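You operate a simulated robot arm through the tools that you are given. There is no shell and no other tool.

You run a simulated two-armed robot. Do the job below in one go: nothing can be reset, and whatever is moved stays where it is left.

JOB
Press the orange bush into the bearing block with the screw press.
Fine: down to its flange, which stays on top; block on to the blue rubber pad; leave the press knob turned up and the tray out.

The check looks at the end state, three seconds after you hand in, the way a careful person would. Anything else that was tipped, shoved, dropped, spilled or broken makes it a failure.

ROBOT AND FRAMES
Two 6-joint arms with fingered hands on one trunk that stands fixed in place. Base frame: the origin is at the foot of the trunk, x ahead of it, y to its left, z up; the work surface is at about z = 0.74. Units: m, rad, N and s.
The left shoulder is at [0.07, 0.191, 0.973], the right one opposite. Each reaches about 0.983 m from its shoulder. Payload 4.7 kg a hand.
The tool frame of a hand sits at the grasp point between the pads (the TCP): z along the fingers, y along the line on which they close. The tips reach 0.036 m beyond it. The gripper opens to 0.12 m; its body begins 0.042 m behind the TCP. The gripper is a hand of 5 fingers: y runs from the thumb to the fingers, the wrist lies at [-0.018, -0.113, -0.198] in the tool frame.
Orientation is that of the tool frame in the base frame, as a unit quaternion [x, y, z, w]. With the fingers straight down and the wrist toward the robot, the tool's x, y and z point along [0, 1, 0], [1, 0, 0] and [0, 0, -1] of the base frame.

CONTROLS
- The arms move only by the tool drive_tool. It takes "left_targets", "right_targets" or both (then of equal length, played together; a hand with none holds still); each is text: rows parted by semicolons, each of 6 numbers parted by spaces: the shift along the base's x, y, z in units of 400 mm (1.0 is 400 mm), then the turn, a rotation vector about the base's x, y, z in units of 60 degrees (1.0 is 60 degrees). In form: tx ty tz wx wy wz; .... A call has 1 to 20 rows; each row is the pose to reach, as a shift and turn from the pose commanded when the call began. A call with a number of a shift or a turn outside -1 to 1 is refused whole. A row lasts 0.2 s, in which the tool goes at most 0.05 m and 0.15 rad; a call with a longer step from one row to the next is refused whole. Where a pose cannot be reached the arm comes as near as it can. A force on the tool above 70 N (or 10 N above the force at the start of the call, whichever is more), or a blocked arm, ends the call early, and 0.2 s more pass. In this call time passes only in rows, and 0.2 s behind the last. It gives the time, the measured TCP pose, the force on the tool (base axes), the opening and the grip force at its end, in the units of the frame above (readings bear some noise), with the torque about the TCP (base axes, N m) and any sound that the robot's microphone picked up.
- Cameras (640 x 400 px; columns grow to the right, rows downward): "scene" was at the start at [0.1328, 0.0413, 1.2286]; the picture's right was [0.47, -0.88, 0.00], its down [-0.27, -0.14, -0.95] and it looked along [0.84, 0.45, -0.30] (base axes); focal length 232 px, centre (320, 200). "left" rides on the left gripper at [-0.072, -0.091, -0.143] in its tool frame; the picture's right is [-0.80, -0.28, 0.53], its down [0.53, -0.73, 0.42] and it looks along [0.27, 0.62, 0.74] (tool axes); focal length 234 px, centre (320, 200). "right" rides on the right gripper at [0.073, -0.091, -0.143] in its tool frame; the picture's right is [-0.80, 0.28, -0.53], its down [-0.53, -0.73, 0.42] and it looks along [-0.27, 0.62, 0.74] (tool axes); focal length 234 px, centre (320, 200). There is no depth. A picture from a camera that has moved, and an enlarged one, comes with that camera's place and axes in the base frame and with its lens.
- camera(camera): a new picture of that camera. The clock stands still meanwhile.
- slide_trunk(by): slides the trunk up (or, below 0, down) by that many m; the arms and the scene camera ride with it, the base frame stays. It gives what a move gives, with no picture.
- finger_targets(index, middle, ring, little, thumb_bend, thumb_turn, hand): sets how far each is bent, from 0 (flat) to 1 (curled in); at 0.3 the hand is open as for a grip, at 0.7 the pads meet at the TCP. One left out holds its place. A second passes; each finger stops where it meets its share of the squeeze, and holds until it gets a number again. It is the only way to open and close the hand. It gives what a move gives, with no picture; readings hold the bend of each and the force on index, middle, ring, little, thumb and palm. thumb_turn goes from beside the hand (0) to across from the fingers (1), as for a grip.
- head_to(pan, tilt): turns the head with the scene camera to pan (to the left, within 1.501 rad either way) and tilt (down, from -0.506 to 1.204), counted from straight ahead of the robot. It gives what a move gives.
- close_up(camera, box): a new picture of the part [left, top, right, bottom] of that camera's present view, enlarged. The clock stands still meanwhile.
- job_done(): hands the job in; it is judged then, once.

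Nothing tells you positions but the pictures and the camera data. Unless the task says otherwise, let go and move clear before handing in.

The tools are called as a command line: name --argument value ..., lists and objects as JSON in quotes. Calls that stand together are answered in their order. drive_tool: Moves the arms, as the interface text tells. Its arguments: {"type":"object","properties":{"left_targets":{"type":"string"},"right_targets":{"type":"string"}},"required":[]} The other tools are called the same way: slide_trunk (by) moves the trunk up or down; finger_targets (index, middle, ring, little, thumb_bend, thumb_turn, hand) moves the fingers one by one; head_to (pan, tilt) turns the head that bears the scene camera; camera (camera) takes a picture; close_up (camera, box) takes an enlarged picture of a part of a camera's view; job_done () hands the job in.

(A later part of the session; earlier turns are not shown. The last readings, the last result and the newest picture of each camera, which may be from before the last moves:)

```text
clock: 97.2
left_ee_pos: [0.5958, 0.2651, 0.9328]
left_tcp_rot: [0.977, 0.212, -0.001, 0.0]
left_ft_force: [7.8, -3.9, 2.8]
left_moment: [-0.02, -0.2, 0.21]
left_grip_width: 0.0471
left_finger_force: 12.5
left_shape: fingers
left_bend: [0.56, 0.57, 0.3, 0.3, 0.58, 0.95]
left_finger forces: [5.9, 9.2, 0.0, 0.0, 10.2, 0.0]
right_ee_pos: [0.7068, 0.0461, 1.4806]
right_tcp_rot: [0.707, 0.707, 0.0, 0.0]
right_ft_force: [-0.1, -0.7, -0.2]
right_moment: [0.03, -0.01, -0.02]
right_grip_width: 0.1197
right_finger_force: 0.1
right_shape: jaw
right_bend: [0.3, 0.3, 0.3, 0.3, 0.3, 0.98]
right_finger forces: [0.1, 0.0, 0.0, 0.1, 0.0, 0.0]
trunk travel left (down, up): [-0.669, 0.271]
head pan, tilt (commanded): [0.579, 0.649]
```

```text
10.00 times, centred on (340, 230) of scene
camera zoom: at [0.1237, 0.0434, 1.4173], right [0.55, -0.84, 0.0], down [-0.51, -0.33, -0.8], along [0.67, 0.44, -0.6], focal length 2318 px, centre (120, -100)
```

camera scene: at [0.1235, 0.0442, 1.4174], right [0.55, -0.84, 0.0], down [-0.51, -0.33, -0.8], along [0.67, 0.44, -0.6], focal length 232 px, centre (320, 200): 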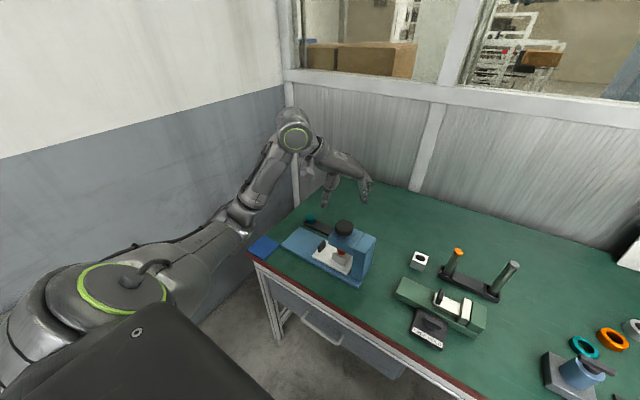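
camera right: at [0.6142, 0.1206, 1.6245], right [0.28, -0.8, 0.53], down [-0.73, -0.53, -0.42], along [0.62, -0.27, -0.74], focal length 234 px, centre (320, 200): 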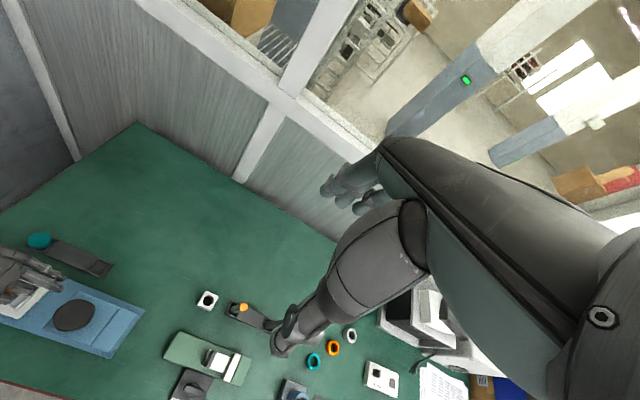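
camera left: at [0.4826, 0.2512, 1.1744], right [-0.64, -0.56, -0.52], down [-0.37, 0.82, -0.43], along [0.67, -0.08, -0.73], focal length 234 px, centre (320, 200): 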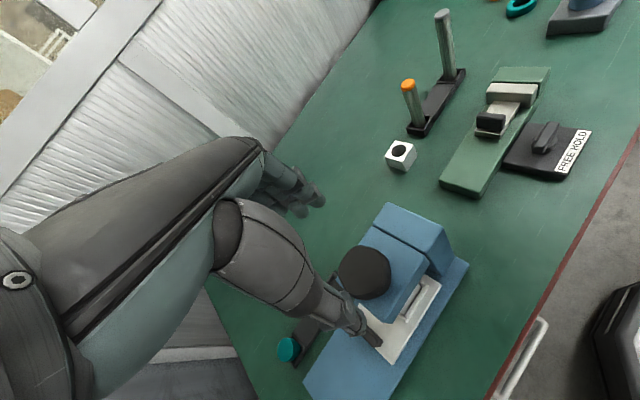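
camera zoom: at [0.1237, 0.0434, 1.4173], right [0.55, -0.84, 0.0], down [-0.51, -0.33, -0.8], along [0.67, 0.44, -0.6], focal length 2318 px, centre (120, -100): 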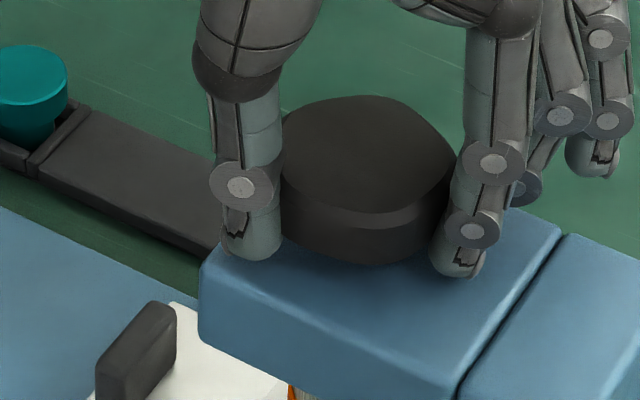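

The knob has hit solid resistance (my fingers slipped, the knob didn't turn), so the bush is down to its flange. Now I'll wind the knob back up with counter-clockwise strokes.

finger_targets --hand "left" --index 0.38 --middle 0.38 --thumb_bend 0.38

drive_tool --left_targets "-0.0013 0.0005 0 0 0 -0.133; -0.0025 0.0009 0 0 0 -0.2654"

finger_targets --hand "left" --index 0.64 --middle 0.64 --thumb_bend 0.64

drive_tool --left_targets "0.0012 -0.0005 0 0 0 0.133; 0.0025 -0.0009 0 0 0 0.266; 0.0037 -0.0014 0 0 0 0.3986; 0.005 -0.0019 0 0 0 0.5314; 0.0062 -0.0024 0 0 0 0.6643; 0.0075 -0.0028 0 0 0 0.797; 0.0087 -0.0033 0 0 0 0.93"

close_up --camera "scene" --box '[320, 210, 360, 250]'

close_up --camera "scene" --box '[334, 243, 350, 260]'

```text
clock: 98.2
left_ee_pos: [0.5957, 0.2655, 0.933]
left_tcp_rot: [0.977, 0.213, 0.0, -0.001]
left_ft_force: [-0.5, 0.4, -0.2]
left_moment: [0.01, 0.01, -0.03]
left_grip_width: 0.0986
left_finger_force: 0.0
left_shape: fingers
left_bend: [0.38, 0.38, 0.3, 0.3, 0.38, 0.97]
left_finger forces: [0.1, 0.0, 0.0, 0.0, 0.0, 0.0]
right_ee_pos: [0.7062, 0.0484, 1.4802]
right_tcp_rot: [0.707, 0.707, 0.0, 0.0]
right_ft_force: [-0.7, 0.9, -0.5]
right_moment: [-0.07, -0.01, 0.04]
right_grip_width: 0.1198
right_finger_force: 0.1
right_shape: jaw
right_bend: [0.3, 0.3, 0.3, 0.3, 0.3, 0.98]
right_finger forces: [0.0, 0.0, 0.1, 0.0, 0.0, 0.0]
trunk travel left (down, up): [-0.669, 0.271]
head pan, tilt (commanded): [0.579, 0.649]
```

```text
clock: 98.8
left_ee_pos: [0.5932, 0.2665, 0.9341]
left_tcp_rot: [0.997, 0.075, -0.001, -0.001]
left_ft_force: [0.1, -0.1, -0.1]
left_moment: [0.0, -0.04, -0.02]
left_grip_width: 0.0984
left_finger_force: 0.0
left_shape: fingers
left_bend: [0.38, 0.38, 0.3, 0.3, 0.38, 0.97]
left_finger forces: [0.0, 0.0, 0.1, 0.0, 0.1, 0.0]
right_ee_pos: [0.7058, 0.0473, 1.4803]
right_tcp_rot: [0.707, 0.707, 0.001, 0.0]
right_ft_force: [-0.1, 0.2, -0.3]
right_moment: [0.0, 0.0, -0.03]
right_grip_width: 0.1198
right_finger_force: 0.0
right_shape: jaw
right_bend: [0.3, 0.3, 0.3, 0.3, 0.3, 0.98]
right_finger forces: [0.1, 0.1, 0.0, 0.0, 0.0, 0.0]
trunk travel left (down, up): [-0.669, 0.271]
head pan, tilt (commanded): [0.579, 0.649]
```

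```text
clock: 99.8
left_ee_pos: [0.5944, 0.2648, 0.9346]
left_tcp_rot: [0.997, 0.076, 0.001, 0.0]
left_ft_force: [2.3, -3.5, 0.6]
left_moment: [-0.22, -0.14, -0.04]
left_grip_width: 0.0499
left_finger_force: 12.9
left_shape: fingers
left_bend: [0.56, 0.57, 0.3, 0.3, 0.55, 0.97]
left_finger forces: [5.8, 9.1, 0.0, 0.1, 10.8, 0.0]
right_ee_pos: [0.7074, 0.0476, 1.4806]
right_tcp_rot: [0.707, 0.707, -0.001, -0.001]
right_ft_force: [0.3, 0.8, -0.5]
right_moment: [0.02, 0.06, 0.01]
right_grip_width: 0.1196
right_finger_force: 0.1
right_shape: jaw
right_bend: [0.3, 0.3, 0.3, 0.3, 0.3, 0.98]
right_finger forces: [0.1, 0.0, 0.0, 0.0, 0.0, 0.0]
trunk travel left (down, up): [-0.669, 0.271]
head pan, tilt (commanded): [0.579, 0.649]
```

```text
clock: 101.4
left_ee_pos: [0.5993, 0.2645, 0.9346]
left_tcp_rot: [0.845, 0.534, 0.001, 0.0]
left_ft_force: [8.7, -6.5, 3.7]
left_moment: [-0.2, -0.48, -0.07]
left_grip_width: 0.0498
left_finger_force: 14.9
left_shape: fingers
left_bend: [0.55, 0.56, 0.3, 0.3, 0.56, 0.96]
left_finger forces: [8.6, 11.2, 0.1, 0.1, 9.1, 0.0]
right_ee_pos: [0.7084, 0.0468, 1.4804]
right_tcp_rot: [0.707, 0.707, 0.001, -0.002]
right_ft_force: [0.6, -0.3, 0.3]
right_moment: [0.01, 0.0, 0.01]
right_grip_width: 0.12
right_finger_force: 0.0
right_shape: jaw
right_bend: [0.3, 0.3, 0.3, 0.3, 0.3, 0.98]
right_finger forces: [0.1, 0.0, 0.1, 0.1, 0.0, 0.0]
trunk travel left (down, up): [-0.669, 0.271]
head pan, tilt (commanded): [0.579, 0.649]
```

```text
10.00 times, centred on (340, 230) of scene
camera zoom: at [0.1244, 0.0431, 1.4174], right [0.55, -0.84, 0.0], down [-0.51, -0.33, -0.8], along [0.67, 0.44, -0.6], focal length 2318 px, centre (120, -100)
```

zoom: 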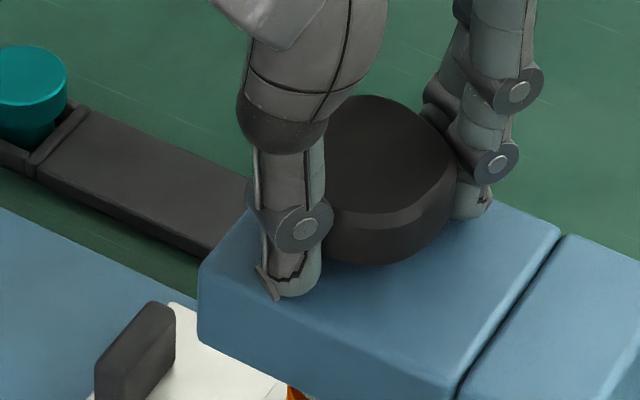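

```text
16.00 times, centred on (342, 252) of scene
camera zoom: at [0.1244, 0.0431, 1.4174], right [0.55, -0.84, 0.0], down [-0.51, -0.33, -0.8], along [0.67, 0.44, -0.6], focal length 3708 px, centre (-32, -624)
```

zoom: 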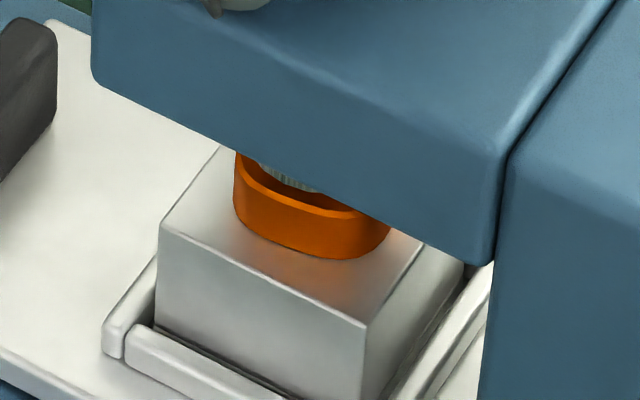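

The ram is lifting off and the bush stays seated with its flange flush. I'll continue two more counter-clockwise strokes.

finger_targets --hand "left" --index 0.38 --middle 0.38 --thumb_bend 0.38

drive_tool --left_targets "-0.0012 0.0005 0 0 0 -0.133; -0.0025 0.0009 0 0 0 -0.266; -0.0037 0.0014 0 0 0 -0.3986; -0.005 0.0019 0 0 0 -0.5314; -0.0062 0.0024 0 0 0 -0.6643; -0.0075 0.0028 0 0 0 -0.797; -0.0087 0.0033 0 0 0 -0.93"

finger_targets --hand "left" --index 0.64 --middle 0.64 --thumb_bend 0.64

drive_tool --left_targets "0.0012 -0.0005 0 0 0 0.133; 0.0025 -0.0009 0 0 0 0.266; 0.0037 -0.0014 0 0 0 0.3986; 0.005 -0.0019 0 0 0 0.5314; 0.0062 -0.0024 0 0 0 0.6643; 0.0075 -0.0028 0 0 0 0.797; 0.0087 -0.0033 0 0 0 0.93"

finger_targets --hand "left" --index 0.38 --middle 0.38 --thumb_bend 0.38

drive_tool --left_targets "-0.0012 0.0005 0 0 0 -0.133; -0.0025 0.0009 0 0 0 -0.266; -0.0037 0.0014 0 0 0 -0.3986; -0.005 0.0019 0 0 0 -0.5314; -0.0062 0.0024 0 0 0 -0.6643; -0.0075 0.0028 0 0 0 -0.797; -0.0087 0.0033 0 0 0 -0.93"

finger_targets --hand "left" --index 0.64 --middle 0.64 --thumb_bend 0.64

drive_tool --left_targets "0.0012 -0.0005 0 0 0 0.133; 0.0025 -0.0009 0 0 0 0.266; 0.0037 -0.0014 0 0 0 0.3986; 0.005 -0.0019 0 0 0 0.5314; 0.0062 -0.0024 0 0 0 0.6643; 0.0075 -0.0028 0 0 0 0.797; 0.0087 -0.0033 0 0 0 0.93"

close_up --camera "scene" --box '[320, 210, 360, 250]'

close_up --camera "scene" --box '[334, 243, 350, 260]'

```text
clock: 102.4
left_ee_pos: [0.5975, 0.2655, 0.9338]
left_tcp_rot: [0.846, 0.533, 0.0, -0.001]
left_ft_force: [0.1, -0.5, 0.4]
left_moment: [-0.04, 0.01, 0.0]
left_grip_width: 0.0983
left_finger_force: 0.1
left_shape: fingers
left_bend: [0.38, 0.38, 0.3, 0.3, 0.38, 0.97]
left_finger forces: [0.1, 0.0, 0.0, 0.0, 0.0, 0.1]
right_ee_pos: [0.7068, 0.0499, 1.4807]
right_tcp_rot: [0.707, 0.707, 0.0, 0.0]
right_ft_force: [-1.1, 0.1, 0.4]
right_moment: [-0.01, 0.01, 0.01]
right_grip_width: 0.1195
right_finger_force: 0.0
right_shape: jaw
right_bend: [0.3, 0.3, 0.3, 0.3, 0.3, 0.98]
right_finger forces: [0.0, 0.1, 0.0, 0.0, 0.0, 0.0]
trunk travel left (down, up): [-0.669, 0.271]
head pan, tilt (commanded): [0.579, 0.649]
```

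```text
clock: 104.0
left_ee_pos: [0.5946, 0.2679, 0.9336]
left_tcp_rot: [0.997, 0.074, -0.001, -0.001]
left_ft_force: [-0.6, 0.2, 0.1]
left_moment: [-0.01, -0.01, -0.02]
left_grip_width: 0.0986
left_finger_force: 0.0
left_shape: fingers
left_bend: [0.38, 0.38, 0.3, 0.3, 0.38, 0.97]
left_finger forces: [0.1, 0.0, 0.0, 0.0, 0.0, 0.0]
right_ee_pos: [0.7073, 0.0487, 1.4812]
right_tcp_rot: [0.707, 0.707, -0.001, 0.0]
right_ft_force: [-0.3, -1.1, 0.3]
right_moment: [0.0, 0.0, 0.0]
right_grip_width: 0.1199
right_finger_force: 0.0
right_shape: jaw
right_bend: [0.3, 0.3, 0.3, 0.3, 0.3, 0.98]
right_finger forces: [0.0, 0.0, 0.0, 0.1, 0.0, 0.0]
trunk travel left (down, up): [-0.669, 0.271]
head pan, tilt (commanded): [0.579, 0.649]
```

```text
clock: 105.0
left_ee_pos: [0.5948, 0.2671, 0.9344]
left_tcp_rot: [0.997, 0.076, 0.0, -0.001]
left_ft_force: [3.4, -4.4, 0.8]
left_moment: [-0.26, -0.15, -0.04]
left_grip_width: 0.05
left_finger_force: 13.6
left_shape: fingers
left_bend: [0.56, 0.57, 0.3, 0.3, 0.55, 0.97]
left_finger forces: [6.4, 9.2, 0.0, 0.0, 11.0, 0.0]
right_ee_pos: [0.7062, 0.0463, 1.4811]
right_tcp_rot: [0.708, 0.707, 0.0, 0.0]
right_ft_force: [-0.2, -0.5, 0.2]
right_moment: [0.0, 0.02, -0.01]
right_grip_width: 0.1196
right_finger_force: 0.1
right_shape: jaw
right_bend: [0.3, 0.3, 0.3, 0.3, 0.3, 0.98]
right_finger forces: [0.0, 0.1, 0.1, 0.0, 0.0, 0.1]
trunk travel left (down, up): [-0.669, 0.271]
head pan, tilt (commanded): [0.579, 0.649]
```

```text
clock: 106.6
left_ee_pos: [0.5984, 0.2642, 0.934]
left_tcp_rot: [0.845, 0.534, -0.001, 0.0]
left_ft_force: [11.6, -5.1, 9.1]
left_moment: [-0.22, -0.51, -0.09]
left_grip_width: 0.0497
left_finger_force: 15.3
left_shape: fingers
left_bend: [0.55, 0.56, 0.3, 0.3, 0.57, 0.97]
left_finger forces: [9.2, 11.6, 0.0, 0.0, 9.1, 0.0]
right_ee_pos: [0.7071, 0.0464, 1.4808]
right_tcp_rot: [0.707, 0.707, 0.001, 0.0]
right_ft_force: [0.0, -0.1, 0.2]
right_moment: [-0.02, -0.01, 0.0]
right_grip_width: 0.12
right_finger_force: 0.0
right_shape: jaw
right_bend: [0.3, 0.3, 0.3, 0.3, 0.3, 0.98]
right_finger forces: [0.0, 0.0, 0.0, 0.0, 0.0, 0.0]
trunk travel left (down, up): [-0.669, 0.271]
head pan, tilt (commanded): [0.579, 0.649]
```

```text
clock: 107.6
left_ee_pos: [0.5964, 0.2669, 0.9337]
left_tcp_rot: [0.845, 0.534, -0.002, -0.001]
left_ft_force: [0.1, -0.5, -0.5]
left_moment: [-0.01, 0.0, 0.02]
left_grip_width: 0.0983
left_finger_force: 0.2
left_shape: fingers
left_bend: [0.38, 0.38, 0.3, 0.3, 0.38, 0.97]
left_finger forces: [0.0, 0.0, 0.0, 0.0, 0.0, 0.0]
right_ee_pos: [0.7064, 0.0475, 1.48]
right_tcp_rot: [0.707, 0.707, 0.0, -0.001]
right_ft_force: [0.5, -0.8, 0.1]
right_moment: [-0.01, -0.02, 0.04]
right_grip_width: 0.1199
right_finger_force: 0.1
right_shape: jaw
right_bend: [0.3, 0.3, 0.3, 0.3, 0.3, 0.98]
right_finger forces: [0.0, 0.1, 0.0, 0.1, 0.1, 0.1]
trunk travel left (down, up): [-0.669, 0.271]
head pan, tilt (commanded): [0.579, 0.649]
```

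```text
clock: 109.2
left_ee_pos: [0.594, 0.2658, 0.9337]
left_tcp_rot: [0.997, 0.073, -0.001, 0.0]
left_ft_force: [0.6, 0.0, -0.3]
left_moment: [-0.02, -0.01, 0.02]
left_grip_width: 0.0985
left_finger_force: 0.1
left_shape: fingers
left_bend: [0.38, 0.38, 0.3, 0.3, 0.38, 0.97]
left_finger forces: [0.0, 0.0, 0.0, 0.1, 0.0, 0.0]
right_ee_pos: [0.7065, 0.0481, 1.4805]
right_tcp_rot: [0.707, 0.707, 0.0, 0.0]
right_ft_force: [-0.8, 0.2, -0.4]
right_moment: [-0.04, 0.0, 0.01]
right_grip_width: 0.1198
right_finger_force: 0.1
right_shape: jaw
right_bend: [0.3, 0.3, 0.3, 0.3, 0.3, 0.98]
right_finger forces: [0.0, 0.0, 0.0, 0.0, 0.1, 0.0]
trunk travel left (down, up): [-0.669, 0.271]
head pan, tilt (commanded): [0.579, 0.649]
```

```text
clock: 110.2
left_ee_pos: [0.5956, 0.2659, 0.9336]
left_tcp_rot: [0.997, 0.075, 0.0, -0.001]
left_ft_force: [2.5, -3.6, 1.8]
left_moment: [-0.21, -0.13, -0.04]
left_grip_width: 0.0502
left_finger_force: 13.8
left_shape: fingers
left_bend: [0.57, 0.57, 0.3, 0.3, 0.55, 0.97]
left_finger forces: [6.2, 8.8, 0.1, 0.0, 11.1, 0.1]
right_ee_pos: [0.706, 0.048, 1.4808]
right_tcp_rot: [0.707, 0.707, 0.0, 0.0]
right_ft_force: [0.3, -0.6, -0.3]
right_moment: [-0.01, -0.03, -0.01]
right_grip_width: 0.1198
right_finger_force: 0.1
right_shape: jaw
right_bend: [0.3, 0.3, 0.3, 0.3, 0.3, 0.98]
right_finger forces: [0.1, 0.0, 0.0, 0.1, 0.1, 0.1]
trunk travel left (down, up): [-0.669, 0.271]
head pan, tilt (commanded): [0.579, 0.649]
```

```text
clock: 111.8
left_ee_pos: [0.5986, 0.2621, 0.9346]
left_tcp_rot: [0.846, 0.534, -0.001, -0.001]
left_ft_force: [-2.4, -16.6, -3.1]
left_moment: [-0.53, 0.04, -0.64]
left_grip_width: 0.0477
left_finger_force: 14.9
left_shape: fingers
left_bend: [0.57, 0.56, 0.3, 0.3, 0.56, 0.98]
left_finger forces: [12.3, 8.5, 0.0, 0.1, 8.6, 0.0]
right_ee_pos: [0.7068, 0.0438, 1.481]
right_tcp_rot: [0.707, 0.707, 0.0, -0.001]
right_ft_force: [-0.3, -0.4, 0.8]
right_moment: [0.04, -0.04, 0.01]
right_grip_width: 0.1199
right_finger_force: 0.0
right_shape: jaw
right_bend: [0.3, 0.3, 0.3, 0.3, 0.3, 0.98]
right_finger forces: [0.0, 0.0, 0.0, 0.0, 0.0, 0.0]
trunk travel left (down, up): [-0.669, 0.271]
head pan, tilt (commanded): [0.579, 0.649]
```

```text
10.00 times, centred on (340, 230) of scene
camera zoom: at [0.1233, 0.0413, 1.4174], right [0.55, -0.84, 0.0], down [-0.51, -0.33, -0.8], along [0.67, 0.44, -0.6], focal length 2318 px, centre (120, -100)
```

zoom: 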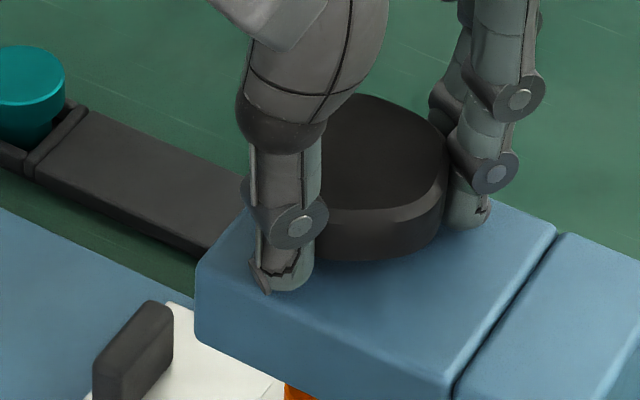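

```text
16.00 times, centred on (342, 252) of scene
camera zoom: at [0.1233, 0.0413, 1.4174], right [0.55, -0.84, 0.0], down [-0.51, -0.33, -0.8], along [0.67, 0.44, -0.6], focal length 3708 px, centre (-32, -624)
```

zoom: 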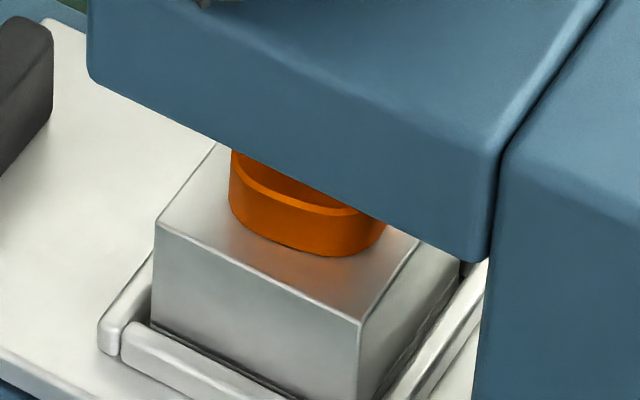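

Strong resistance (0.64 N·m) at the end of that stroke: the knob is at its upper stop, and the ram is well clear. I'll let go and lift the hand away.

finger_targets --hand "left" --index 0.36 --middle 0.36 --thumb_bend 0.36

drive_tool --left_targets "0 0 0.08 0 0 0; 0 0 0.17 0 0 0; 0 0.08 0.24 0 0 0; 0 0.19 0.24 0 0 0; 0 0.3 0.24 0 0 0; 0 0.41 0.24 0 0 0"

close_up --camera "scene" --box '[290, 190, 390, 290]'

camera --camera "left"

```text
clock: 112.8
left_ee_pos: [0.5988, 0.2652, 0.9342]
left_tcp_rot: [0.846, 0.534, -0.001, 0.0]
left_ft_force: [0.0, 0.8, 0.0]
left_moment: [-0.01, -0.03, -0.01]
left_grip_width: 0.1046
left_finger_force: 0.1
left_shape: fingers
left_bend: [0.36, 0.36, 0.3, 0.3, 0.36, 0.98]
left_finger forces: [0.0, 0.0, 0.0, 0.0, 0.1, 0.0]
right_ee_pos: [0.7063, 0.0483, 1.4813]
right_tcp_rot: [0.707, 0.707, 0.0, 0.0]
right_ft_force: [0.4, -0.2, 0.6]
right_moment: [0.03, 0.01, 0.0]
right_grip_width: 0.1199
right_finger_force: 0.0
right_shape: jaw
right_bend: [0.3, 0.3, 0.3, 0.3, 0.3, 0.98]
right_finger forces: [0.0, 0.0, 0.1, 0.0, 0.1, 0.0]
trunk travel left (down, up): [-0.669, 0.271]
head pan, tilt (commanded): [0.579, 0.649]
```

```text
clock: 114.2
left_ee_pos: [0.5964, 0.4298, 1.0283]
left_tcp_rot: [0.847, 0.532, -0.001, 0.0]
left_ft_force: [0.4, 0.7, -0.1]
left_moment: [0.01, -0.01, -0.02]
left_grip_width: 0.1046
left_finger_force: 0.0
left_shape: fingers
left_bend: [0.36, 0.36, 0.3, 0.3, 0.36, 0.98]
left_finger forces: [0.0, 0.0, 0.1, 0.0, 0.0, 0.1]
right_ee_pos: [0.7044, 0.05, 1.4809]
right_tcp_rot: [0.707, 0.707, 0.0, 0.001]
right_ft_force: [0.0, -0.2, 0.4]
right_moment: [-0.06, -0.01, 0.0]
right_grip_width: 0.1197
right_finger_force: 0.1
right_shape: jaw
right_bend: [0.3, 0.3, 0.3, 0.3, 0.3, 0.98]
right_finger forces: [0.0, 0.0, 0.0, 0.1, 0.1, 0.1]
trunk travel left (down, up): [-0.669, 0.271]
head pan, tilt (commanded): [0.579, 0.649]
```

```text
4.00 times, centred on (340, 240) of scene
camera zoom: at [0.1222, 0.0461, 1.4174], right [0.55, -0.84, 0.0], down [-0.51, -0.33, -0.8], along [0.67, 0.43, -0.6], focal length 927 px, centre (240, 40)
```

zoom: 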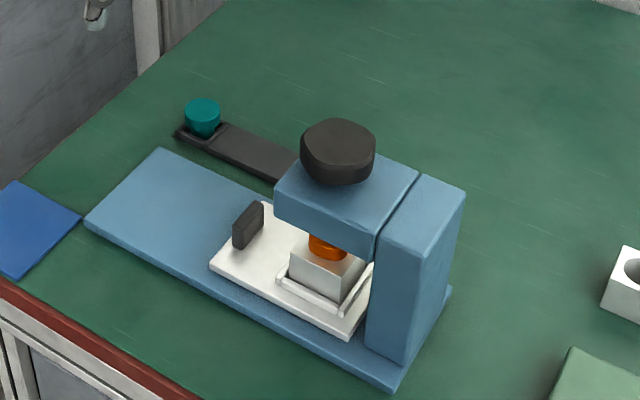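

```text
taken
camera left: at [0.4836, 0.4034, 1.1743], right [-0.6, -0.61, -0.52], down [-0.43, 0.8, -0.43], along [0.67, -0.03, -0.74], focal length 234 px, centre (320, 200)
```

left: 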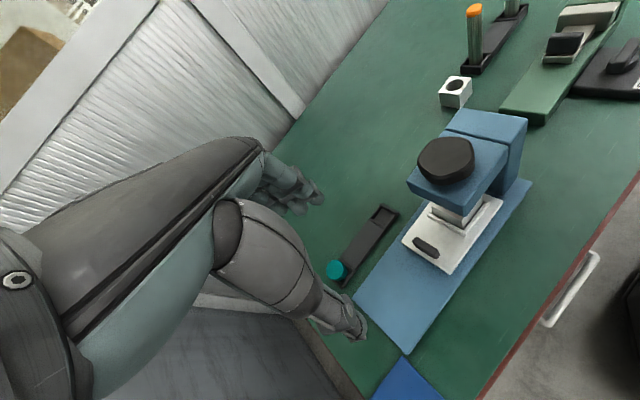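

The press hasn't moved, the knob is up, and the bush stays pressed in. Next I pull the tray out: turning the hand back to the handle-gripping pose.

finger_targets --hand "left" --index 0.57 --middle 0.57 --ring 0.57 --little 0.57 --thumb_bend 0.55

drive_tool --left_targets "0 0.008 0 0 0 -0.125; 0 0.016 0 0 0 -0.25; 0 0.024 0 0 0 -0.375; 0 0.032 0 0 0 -0.5; 0 0.04 0 0 0 -0.625; 0 0.048 0 0 0 -0.75; 0 0.056 0 0 0 -0.875; 0 0.062 0 0 0 -1"

drive_tool --left_targets "0 0 -0.06 -0.104 -0.004 -0.018; 0 0 -0.13 -0.208 -0.008 -0.035; 0 0 -0.2 -0.313 -0.012 -0.053; 0 0 -0.258 -0.4167 -0.0156 -0.0705"

camera --camera "left"

close_up --camera "scene" --box '[290, 190, 390, 290]'

```text
clock: 115.2
left_ee_pos: [0.5983, 0.4275, 1.0307]
left_tcp_rot: [0.846, 0.534, 0.0, -0.001]
left_ft_force: [1.2, -0.6, 0.7]
left_moment: [0.02, 0.02, 0.04]
left_grip_width: 0.0472
left_finger_force: 0.0
left_shape: fingers
left_bend: [0.56, 0.56, 0.56, 0.56, 0.55, 0.98]
left_finger forces: [0.0, 0.1, 0.1, 0.0, 0.0, 0.0]
right_ee_pos: [0.7075, 0.0485, 1.4811]
right_tcp_rot: [0.708, 0.706, 0.001, 0.0]
right_ft_force: [0.8, -0.1, 0.8]
right_moment: [0.02, 0.01, 0.03]
right_grip_width: 0.1197
right_finger_force: 0.0
right_shape: jaw
right_bend: [0.3, 0.3, 0.3, 0.3, 0.3, 0.98]
right_finger forces: [0.0, 0.0, 0.0, 0.0, 0.0, 0.1]
trunk travel left (down, up): [-0.669, 0.271]
head pan, tilt (commanded): [0.579, 0.649]
```

```text
clock: 117.0
left_ee_pos: [0.5989, 0.4545, 1.0299]
left_tcp_rot: [0.999, 0.038, 0.0, -0.001]
left_ft_force: [0.7, 0.2, -0.5]
left_moment: [0.01, -0.02, 0.02]
left_grip_width: 0.0471
left_finger_force: 0.0
left_shape: fingers
left_bend: [0.56, 0.56, 0.56, 0.56, 0.55, 0.98]
left_finger forces: [0.0, 0.0, 0.1, 0.0, 0.0, 0.1]
right_ee_pos: [0.7065, 0.0487, 1.4799]
right_tcp_rot: [0.707, 0.707, 0.0, 0.0]
right_ft_force: [0.8, 0.1, -0.2]
right_moment: [-0.01, 0.03, -0.02]
right_grip_width: 0.1196
right_finger_force: 0.1
right_shape: jaw
right_bend: [0.3, 0.3, 0.3, 0.3, 0.3, 0.98]
right_finger forces: [0.0, 0.0, 0.0, 0.0, 0.1, 0.0]
trunk travel left (down, up): [-0.669, 0.271]
head pan, tilt (commanded): [0.579, 0.649]
```

```text
clock: 118.0
left_ee_pos: [0.599, 0.4546, 0.9267]
left_tcp_rot: [0.976, 0.001, 0.0, 0.218]
left_ft_force: [-1.4, 0.4, -0.3]
left_moment: [0.02, 0.05, 0.02]
left_grip_width: 0.047
left_finger_force: 0.0
left_shape: fingers
left_bend: [0.56, 0.56, 0.56, 0.56, 0.55, 0.98]
left_finger forces: [0.0, 0.0, 0.0, 0.0, 0.0, 0.1]
right_ee_pos: [0.7075, 0.049, 1.4803]
right_tcp_rot: [0.707, 0.707, 0.0, 0.0]
right_ft_force: [0.5, 0.7, -0.3]
right_moment: [0.01, -0.01, 0.0]
right_grip_width: 0.1195
right_finger_force: 0.0
right_shape: jaw
right_bend: [0.3, 0.3, 0.3, 0.3, 0.3, 0.98]
right_finger forces: [0.0, 0.0, 0.0, 0.0, 0.1, 0.0]
trunk travel left (down, up): [-0.669, 0.271]
head pan, tilt (commanded): [0.579, 0.649]
```

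```text
taken
camera left: at [0.5267, 0.5973, 1.0177], right [-0.8, 0.03, -0.59], down [0.53, 0.48, -0.7], along [0.27, -0.87, -0.41], focal length 234 px, centre (320, 200)
```

left: 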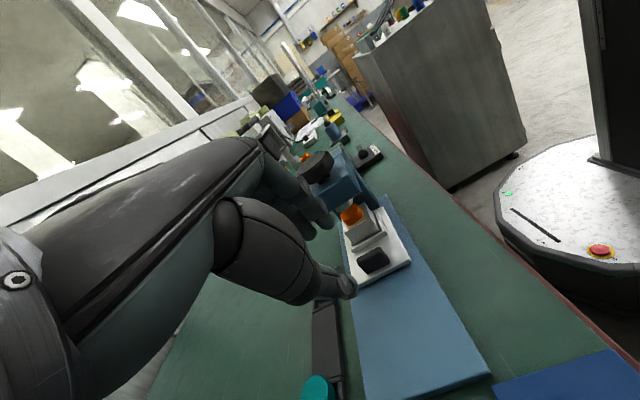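

```text
4.00 times, centred on (340, 240) of scene
camera zoom: at [0.1241, 0.0455, 1.4173], right [0.55, -0.84, 0.0], down [-0.51, -0.33, -0.8], along [0.67, 0.44, -0.61], focal length 927 px, centre (240, 40)
```

zoom: 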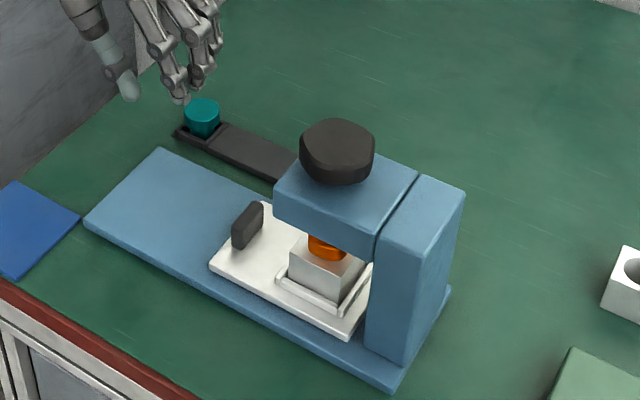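

I'm in the same pose as when I let go of the handle. A close-up to confirm the ram height and the seated flange:

close_up --camera "left" --box '[310, 170, 390, 240]'

drive_tool --left_targets "0 -0.08 -0.065 0 0 0; -0.002 -0.168 -0.14 0 0 0; -0.004 -0.205 -0.215 0 0 0; -0.004 -0.222 -0.255 0 0 0"

close_up --camera "left" --box '[270, 130, 410, 300]'

close_up --camera "scene" --box '[300, 200, 360, 260]'

```text
5.71 times, centred on (350, 205) of left
camera zoom: at [0.5267, 0.5973, 1.0177], right [-0.8, 0.03, -0.59], down [0.53, 0.48, -0.7], along [0.27, -0.87, -0.41], focal length 1338 px, centre (149, 171)
```

zoom: 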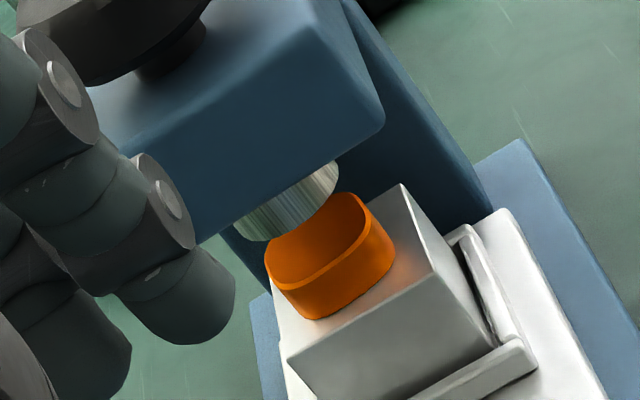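

```text
clock: 119.0
left_ee_pos: [0.5981, 0.3643, 0.8253]
left_tcp_rot: [0.976, 0.001, -0.001, 0.216]
left_ft_force: [1.0, -0.1, -1.0]
left_moment: [-0.02, -0.04, 0.0]
left_grip_width: 0.0469
left_finger_force: 0.0
left_shape: fingers
left_bend: [0.56, 0.56, 0.56, 0.56, 0.55, 0.98]
left_finger forces: [0.0, 0.0, 0.1, 0.1, 0.0, 0.0]
right_ee_pos: [0.7079, 0.0485, 1.4803]
right_tcp_rot: [0.707, 0.707, 0.0, 0.0]
right_ft_force: [-0.4, 0.3, -0.4]
right_moment: [0.02, 0.02, -0.01]
right_grip_width: 0.1197
right_finger_force: 0.0
right_shape: jaw
right_bend: [0.3, 0.3, 0.3, 0.3, 0.3, 0.98]
right_finger forces: [0.0, 0.0, 0.0, 0.0, 0.0, 0.0]
trunk travel left (down, up): [-0.669, 0.271]
head pan, tilt (commanded): [0.579, 0.649]
```

```text
2.35 times, centred on (340, 215) of left
camera zoom: at [0.5259, 0.5071, 0.9169], right [-0.8, 0.03, -0.59], down [0.53, 0.49, -0.69], along [0.27, -0.87, -0.41], focal length 551 px, centre (273, 165)
```

zoom: 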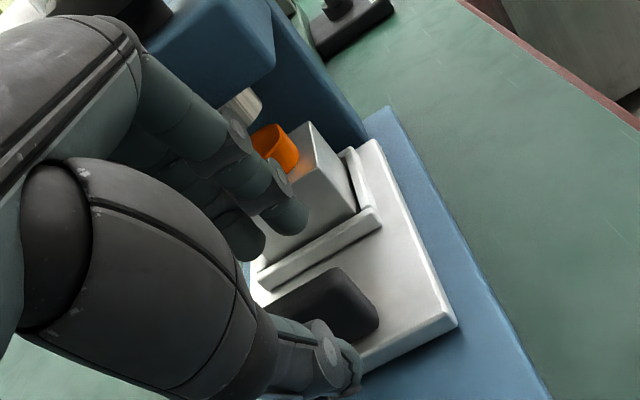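

```text
6.67 times, centred on (330, 230) of scene
camera zoom: at [0.1237, 0.0445, 1.4174], right [0.55, -0.84, 0.0], down [-0.51, -0.33, -0.8], along [0.67, 0.44, -0.6], focal length 1545 px, centre (253, 0)
```

zoom: 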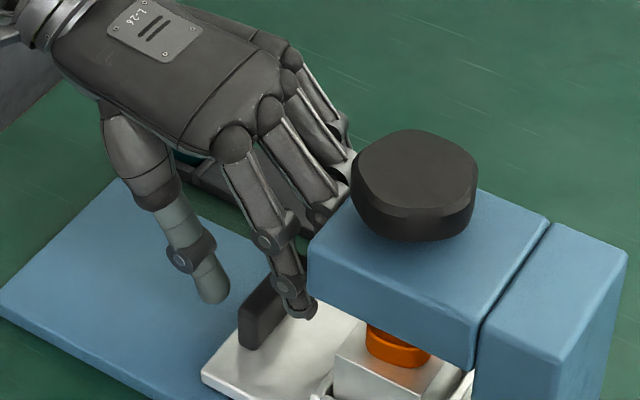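

The flange is seated on the block and the ram is well above it. I'll lower the last 13 mm around the handle and close.

drive_tool --left_targets "0 -0.006 -0.017 0 0 0; 0 -0.013 -0.033 0 0 0"

finger_targets --hand "left" --index 0.7 --middle 0.7 --thumb_bend 0.7

close_up --camera "left" --box '[270, 130, 410, 300]'

close_up --camera "scene" --box '[300, 200, 360, 260]'

```text
clock: 119.6
left_ee_pos: [0.5984, 0.3599, 0.8119]
left_tcp_rot: [0.976, 0.001, -0.001, 0.217]
left_ft_force: [-0.6, 0.2, 0.0]
left_moment: [-0.02, -0.02, -0.01]
left_grip_width: 0.047
left_finger_force: 0.0
left_shape: fingers
left_bend: [0.56, 0.56, 0.56, 0.56, 0.55, 0.98]
left_finger forces: [0.1, 0.0, 0.1, 0.0, 0.0, 0.0]
right_ee_pos: [0.7063, 0.0483, 1.4816]
right_tcp_rot: [0.707, 0.707, 0.0, 0.0]
right_ft_force: [0.6, 0.0, -0.5]
right_moment: [0.0, 0.01, -0.02]
right_grip_width: 0.1198
right_finger_force: 0.2
right_shape: jaw
right_bend: [0.3, 0.3, 0.3, 0.3, 0.3, 0.98]
right_finger forces: [0.0, 0.0, 0.0, 0.0, 0.0, 0.0]
trunk travel left (down, up): [-0.669, 0.271]
head pan, tilt (commanded): [0.579, 0.649]
```

```text
clock: 120.6
left_ee_pos: [0.5983, 0.3609, 0.8117]
left_tcp_rot: [0.976, 0.003, 0.0, 0.217]
left_ft_force: [1.2, 0.9, -1.7]
left_moment: [0.07, -0.03, -0.02]
left_grip_width: 0.0153
left_finger_force: 4.1
left_shape: fingers
left_bend: [0.68, 0.69, 0.56, 0.56, 0.65, 0.97]
left_finger forces: [1.6, 1.6, 0.0, 0.1, 4.7, 0.0]
right_ee_pos: [0.7071, 0.0485, 1.4807]
right_tcp_rot: [0.706, 0.708, 0.0, 0.0]
right_ft_force: [-0.1, 0.7, -0.7]
right_moment: [-0.01, 0.0, 0.01]
right_grip_width: 0.1199
right_finger_force: 0.0
right_shape: jaw
right_bend: [0.3, 0.3, 0.3, 0.3, 0.3, 0.98]
right_finger forces: [0.0, 0.0, 0.0, 0.0, 0.0, 0.1]
trunk travel left (down, up): [-0.669, 0.271]
head pan, tilt (commanded): [0.579, 0.649]
```

```text
2.35 times, centred on (340, 215) of left
camera zoom: at [0.5253, 0.5028, 0.9038], right [-0.81, 0.03, -0.59], down [0.53, 0.49, -0.7], along [0.27, -0.87, -0.41], focal length 551 px, centre (273, 165)
```

zoom: 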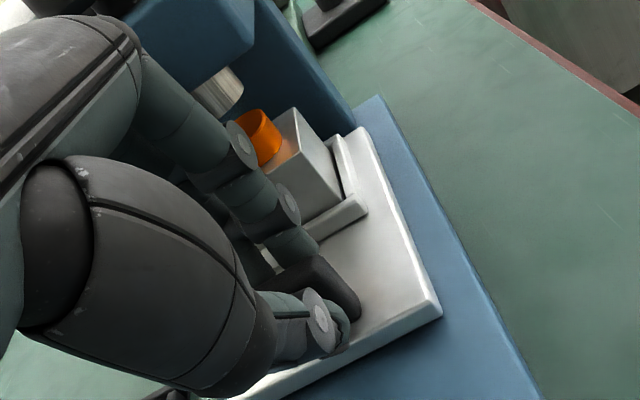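

```text
6.67 times, centred on (330, 230) of scene
camera zoom: at [0.1236, 0.0449, 1.4173], right [0.55, -0.84, 0.0], down [-0.51, -0.33, -0.8], along [0.67, 0.44, -0.61], focal length 1545 px, centre (253, 0)
```

zoom: 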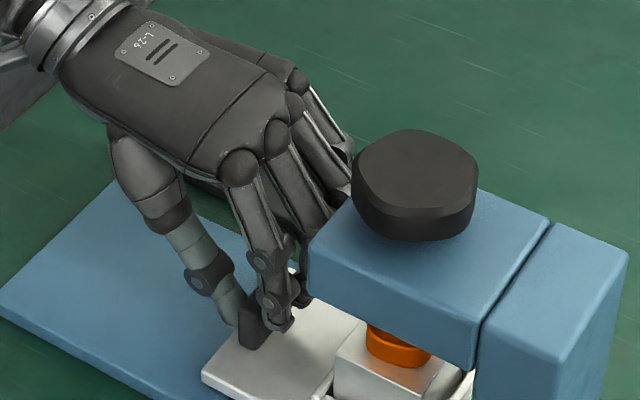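

The handle is gripped. I'll pull the tray out smoothly to where it was at the start (about 160 mm).

drive_tool --left_targets "0 0.012 0 0 0 0; 0 0.035 0 0 0 0; 0 0.065 0 0 0 0; 0 0.095 0 0 0 0; 0 0.125 0 0 0 0; 0 0.155 0 0 0 0; 0 0.185 0 0 0 0; 0 0.215 0 0 0 0; 0 0.245 0 0 0 0; 0 0.275 0 0 0 0; 0 0.305 0 0 0 0; 0 0.335 0 0 0 0; 0 0.36 0 0 0 0; 0 0.375 0 0 0 0"

close_up --camera "scene" --box '[260, 190, 380, 290]'

close_up --camera "left" --box '[270, 130, 410, 300]'

```text
clock: 123.6
left_ee_pos: [0.5965, 0.5111, 0.8106]
left_tcp_rot: [0.976, 0.001, -0.001, 0.217]
left_ft_force: [0.7, -0.6, 1.3]
left_moment: [0.0, -0.06, -0.05]
left_grip_width: 0.0146
left_finger_force: 4.5
left_shape: fingers
left_bend: [0.68, 0.68, 0.56, 0.56, 0.66, 0.98]
left_finger forces: [2.7, 2.6, 0.0, 0.0, 4.6, 0.1]
right_ee_pos: [0.7073, 0.0488, 1.481]
right_tcp_rot: [0.707, 0.707, 0.0, 0.0]
right_ft_force: [-0.3, -1.0, 0.3]
right_moment: [-0.01, -0.01, 0.03]
right_grip_width: 0.1197
right_finger_force: 0.1
right_shape: jaw
right_bend: [0.3, 0.3, 0.3, 0.3, 0.3, 0.98]
right_finger forces: [0.0, 0.0, 0.0, 0.0, 0.0, 0.1]
trunk travel left (down, up): [-0.669, 0.271]
head pan, tilt (commanded): [0.579, 0.649]
```

```text
4.00 times, centred on (320, 240) of scene
camera zoom: at [0.1233, 0.0445, 1.4174], right [0.55, -0.84, 0.0], down [-0.51, -0.33, -0.8], along [0.67, 0.44, -0.6], focal length 927 px, centre (320, 40)
```

zoom: 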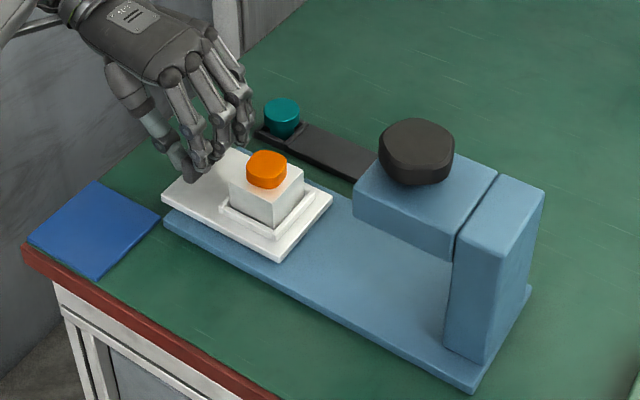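

```text
2.35 times, centred on (340, 215) of left
camera zoom: at [0.5247, 0.6531, 0.9032], right [-0.8, 0.03, -0.59], down [0.53, 0.49, -0.69], along [0.27, -0.87, -0.41], focal length 551 px, centre (273, 165)
```

zoom: 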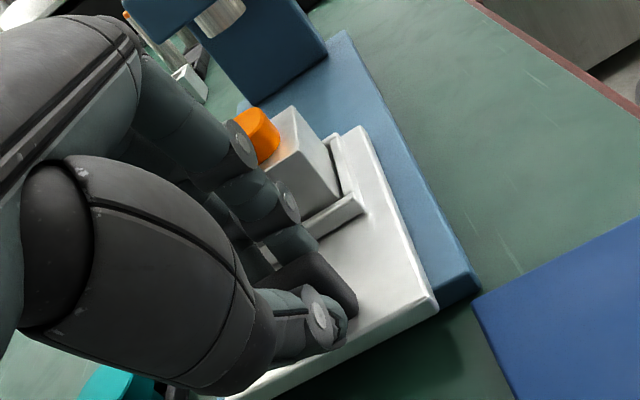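

The tray is out almost to its start with the bushed block on it. I'll pull the last centimetre gently, feeling for an end stop.

drive_tool --left_targets "0 0.01 0 0 0 0; 0 0.02 0 0 0 0; 0 0.028 0 0 0 0"

close_up --camera "scene" --box '[260, 200, 340, 265]'

```text
clock: 124.4
left_ee_pos: [0.5965, 0.5215, 0.8119]
left_tcp_rot: [0.976, 0.002, 0.0, 0.216]
left_ft_force: [4.3, -0.9, -1.5]
left_moment: [0.01, -0.12, 0.01]
left_grip_width: 0.0148
left_finger_force: 5.1
left_shape: fingers
left_bend: [0.68, 0.68, 0.56, 0.56, 0.66, 0.98]
left_finger forces: [2.6, 2.5, 0.0, 0.0, 4.5, 0.1]
right_ee_pos: [0.7077, 0.048, 1.4809]
right_tcp_rot: [0.707, 0.707, 0.0, 0.0]
right_ft_force: [0.7, -0.8, 0.1]
right_moment: [-0.01, -0.01, -0.05]
right_grip_width: 0.1198
right_finger_force: 0.1
right_shape: jaw
right_bend: [0.3, 0.3, 0.3, 0.3, 0.3, 0.98]
right_finger forces: [0.1, 0.1, 0.0, 0.0, 0.1, 0.0]
trunk travel left (down, up): [-0.669, 0.271]
head pan, tilt (commanded): [0.579, 0.649]
```

```text
6.15 times, centred on (300, 232) of scene
camera zoom: at [0.124, 0.0446, 1.4173], right [0.55, -0.84, 0.0], down [-0.51, -0.33, -0.8], along [0.67, 0.44, -0.61], focal length 1426 px, centre (443, 0)
```

zoom: 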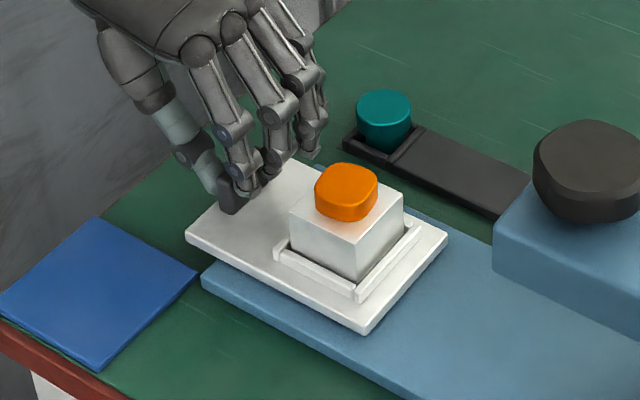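

The tray is back out at its starting place. I'll release the handle, retreat along the hand's axis, straighten the hand, and curl ring and little fingers out of the way for lifting the block.

finger_targets --hand "left" --index 0.57 --middle 0.57 --thumb_bend 0.55

drive_tool --left_targets "0 0.012 0.03 0 0 0; 0 0.03 0.075 0 0 0; 0 0.05 0.15 0.1 0 0; 0 0.05 0.22 0.2 0 0; 0 0.03 0.28 0.31 0 0; 0 0 0.33 0.415 0 0"

finger_targets --hand "left" --index 0.42 --middle 0.42 --ring 0.9 --little 0.9 --thumb_bend 0.42

camera --camera "left"

close_up --camera "scene" --box '[240, 170, 380, 290]'

```text
clock: 125.4
left_ee_pos: [0.5954, 0.5204, 0.8115]
left_tcp_rot: [0.977, 0.001, 0.0, 0.215]
left_ft_force: [0.4, -0.6, -0.2]
left_moment: [0.02, 0.01, 0.02]
left_grip_width: 0.0459
left_finger_force: 0.0
left_shape: fingers
left_bend: [0.56, 0.56, 0.56, 0.56, 0.55, 0.98]
left_finger forces: [0.1, 0.0, 0.0, 0.0, 0.1, 0.0]
right_ee_pos: [0.7063, 0.0477, 1.4797]
right_tcp_rot: [0.707, 0.707, -0.001, 0.0]
right_ft_force: [0.6, 0.1, -0.5]
right_moment: [-0.03, 0.01, -0.04]
right_grip_width: 0.12
right_finger_force: 0.0
right_shape: jaw
right_bend: [0.3, 0.3, 0.3, 0.3, 0.3, 0.98]
right_finger forces: [0.1, 0.0, 0.1, 0.0, 0.0, 0.1]
trunk travel left (down, up): [-0.669, 0.271]
head pan, tilt (commanded): [0.579, 0.649]
```

```text
clock: 126.8
left_ee_pos: [0.5951, 0.5194, 0.9432]
left_tcp_rot: [1.0, 0.002, 0.0, -0.001]
left_ft_force: [0.1, -0.2, -1.1]
left_moment: [0.02, -0.01, 0.01]
left_grip_width: 0.046
left_finger_force: 0.1
left_shape: fingers
left_bend: [0.56, 0.56, 0.56, 0.56, 0.55, 0.98]
left_finger forces: [0.0, 0.0, 0.0, 0.1, 0.1, 0.0]
right_ee_pos: [0.7058, 0.0479, 1.4815]
right_tcp_rot: [0.707, 0.707, 0.0, 0.0]
right_ft_force: [1.0, -0.3, 0.9]
right_moment: [0.02, -0.03, -0.02]
right_grip_width: 0.1199
right_finger_force: 0.0
right_shape: jaw
right_bend: [0.3, 0.3, 0.3, 0.3, 0.3, 0.98]
right_finger forces: [0.0, 0.0, 0.1, 0.0, 0.0, 0.0]
trunk travel left (down, up): [-0.669, 0.271]
head pan, tilt (commanded): [0.579, 0.649]
```

```text
clock: 127.8
left_ee_pos: [0.5953, 0.5199, 0.9433]
left_tcp_rot: [1.0, 0.002, 0.001, 0.0]
left_ft_force: [0.4, 0.6, 0.5]
left_moment: [0.01, -0.01, -0.02]
left_grip_width: 0.0866
left_finger_force: 0.0
left_shape: fingers
left_bend: [0.42, 0.42, 0.9, 0.9, 0.42, 0.98]
left_finger forces: [0.0, 0.0, 0.0, 0.0, 0.0, 0.0]
right_ee_pos: [0.7073, 0.0481, 1.4816]
right_tcp_rot: [0.707, 0.707, 0.0, 0.0]
right_ft_force: [0.5, -0.7, 0.2]
right_moment: [-0.04, 0.03, -0.01]
right_grip_width: 0.1201
right_finger_force: 0.1
right_shape: jaw
right_bend: [0.3, 0.3, 0.3, 0.3, 0.3, 0.98]
right_finger forces: [0.0, 0.0, 0.0, 0.0, 0.0, 0.0]
trunk travel left (down, up): [-0.669, 0.271]
head pan, tilt (commanded): [0.579, 0.649]
```

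```text
taken
camera left: at [0.5238, 0.6115, 1.0871], right [-0.8, 0.28, -0.53], down [0.53, 0.73, -0.43], along [0.27, -0.62, -0.74], focal length 234 px, centre (320, 200)
```

left: 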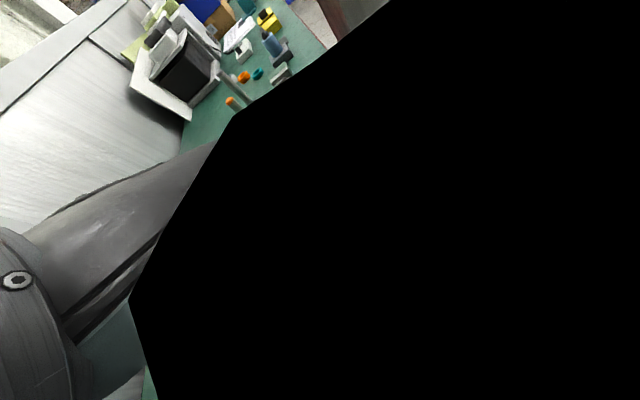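

```text
3.33 times, centred on (310, 230) of scene
camera zoom: at [0.1233, 0.0445, 1.4174], right [0.55, -0.84, 0.0], down [-0.51, -0.33, -0.8], along [0.67, 0.44, -0.6], focal length 772 px, centre (353, 100)
```

zoom: 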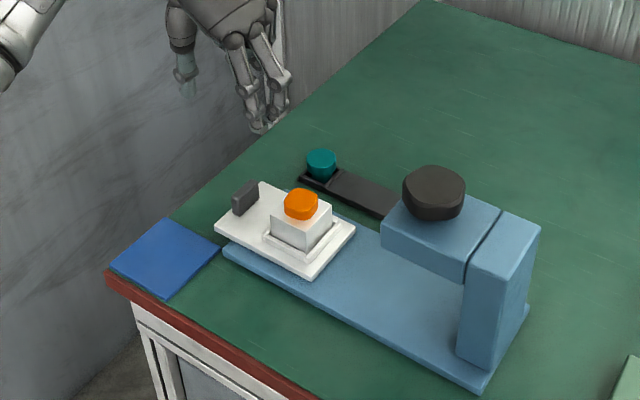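

The left camera is blocked by something dark right in front of the lens. I'll retake it and check.

camera --camera "left"

camera --camera "scene"

close_up --camera "scene" --box '[230, 120, 340, 220]'

```text
taken
camera left: at [0.5238, 0.6115, 1.0871], right [-0.8, 0.28, -0.53], down [0.53, 0.73, -0.43], along [0.27, -0.62, -0.74], focal length 234 px, centre (320, 200)
```

left: 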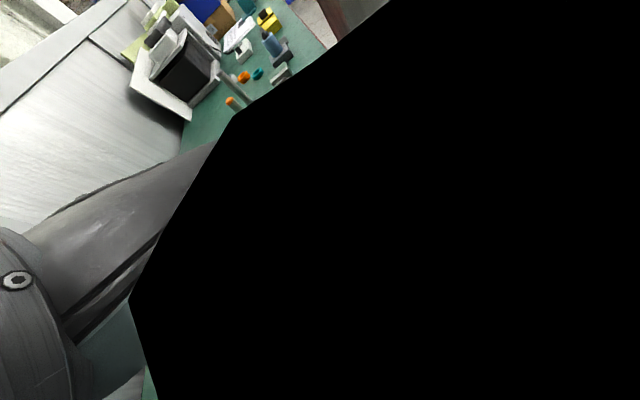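

```text
taken
camera scene: at [0.1233, 0.0445, 1.4174], right [0.55, -0.84, 0.0], down [-0.51, -0.33, -0.8], along [0.67, 0.44, -0.6], focal length 232 px, centre (320, 200)
```

scene: 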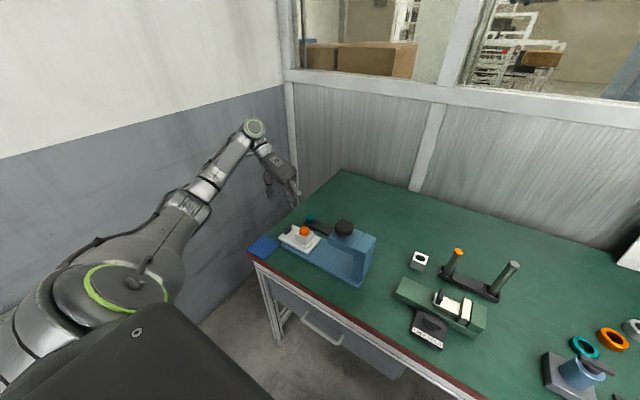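

```text
4.00 times, centred on (285, 170) of scene
camera zoom: at [0.1233, 0.0445, 1.4174], right [0.55, -0.84, 0.0], down [-0.51, -0.33, -0.8], along [0.67, 0.44, -0.6], focal length 927 px, centre (460, 320)
```

zoom: 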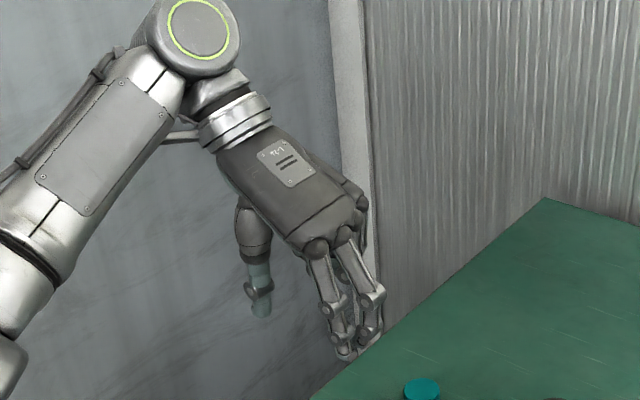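

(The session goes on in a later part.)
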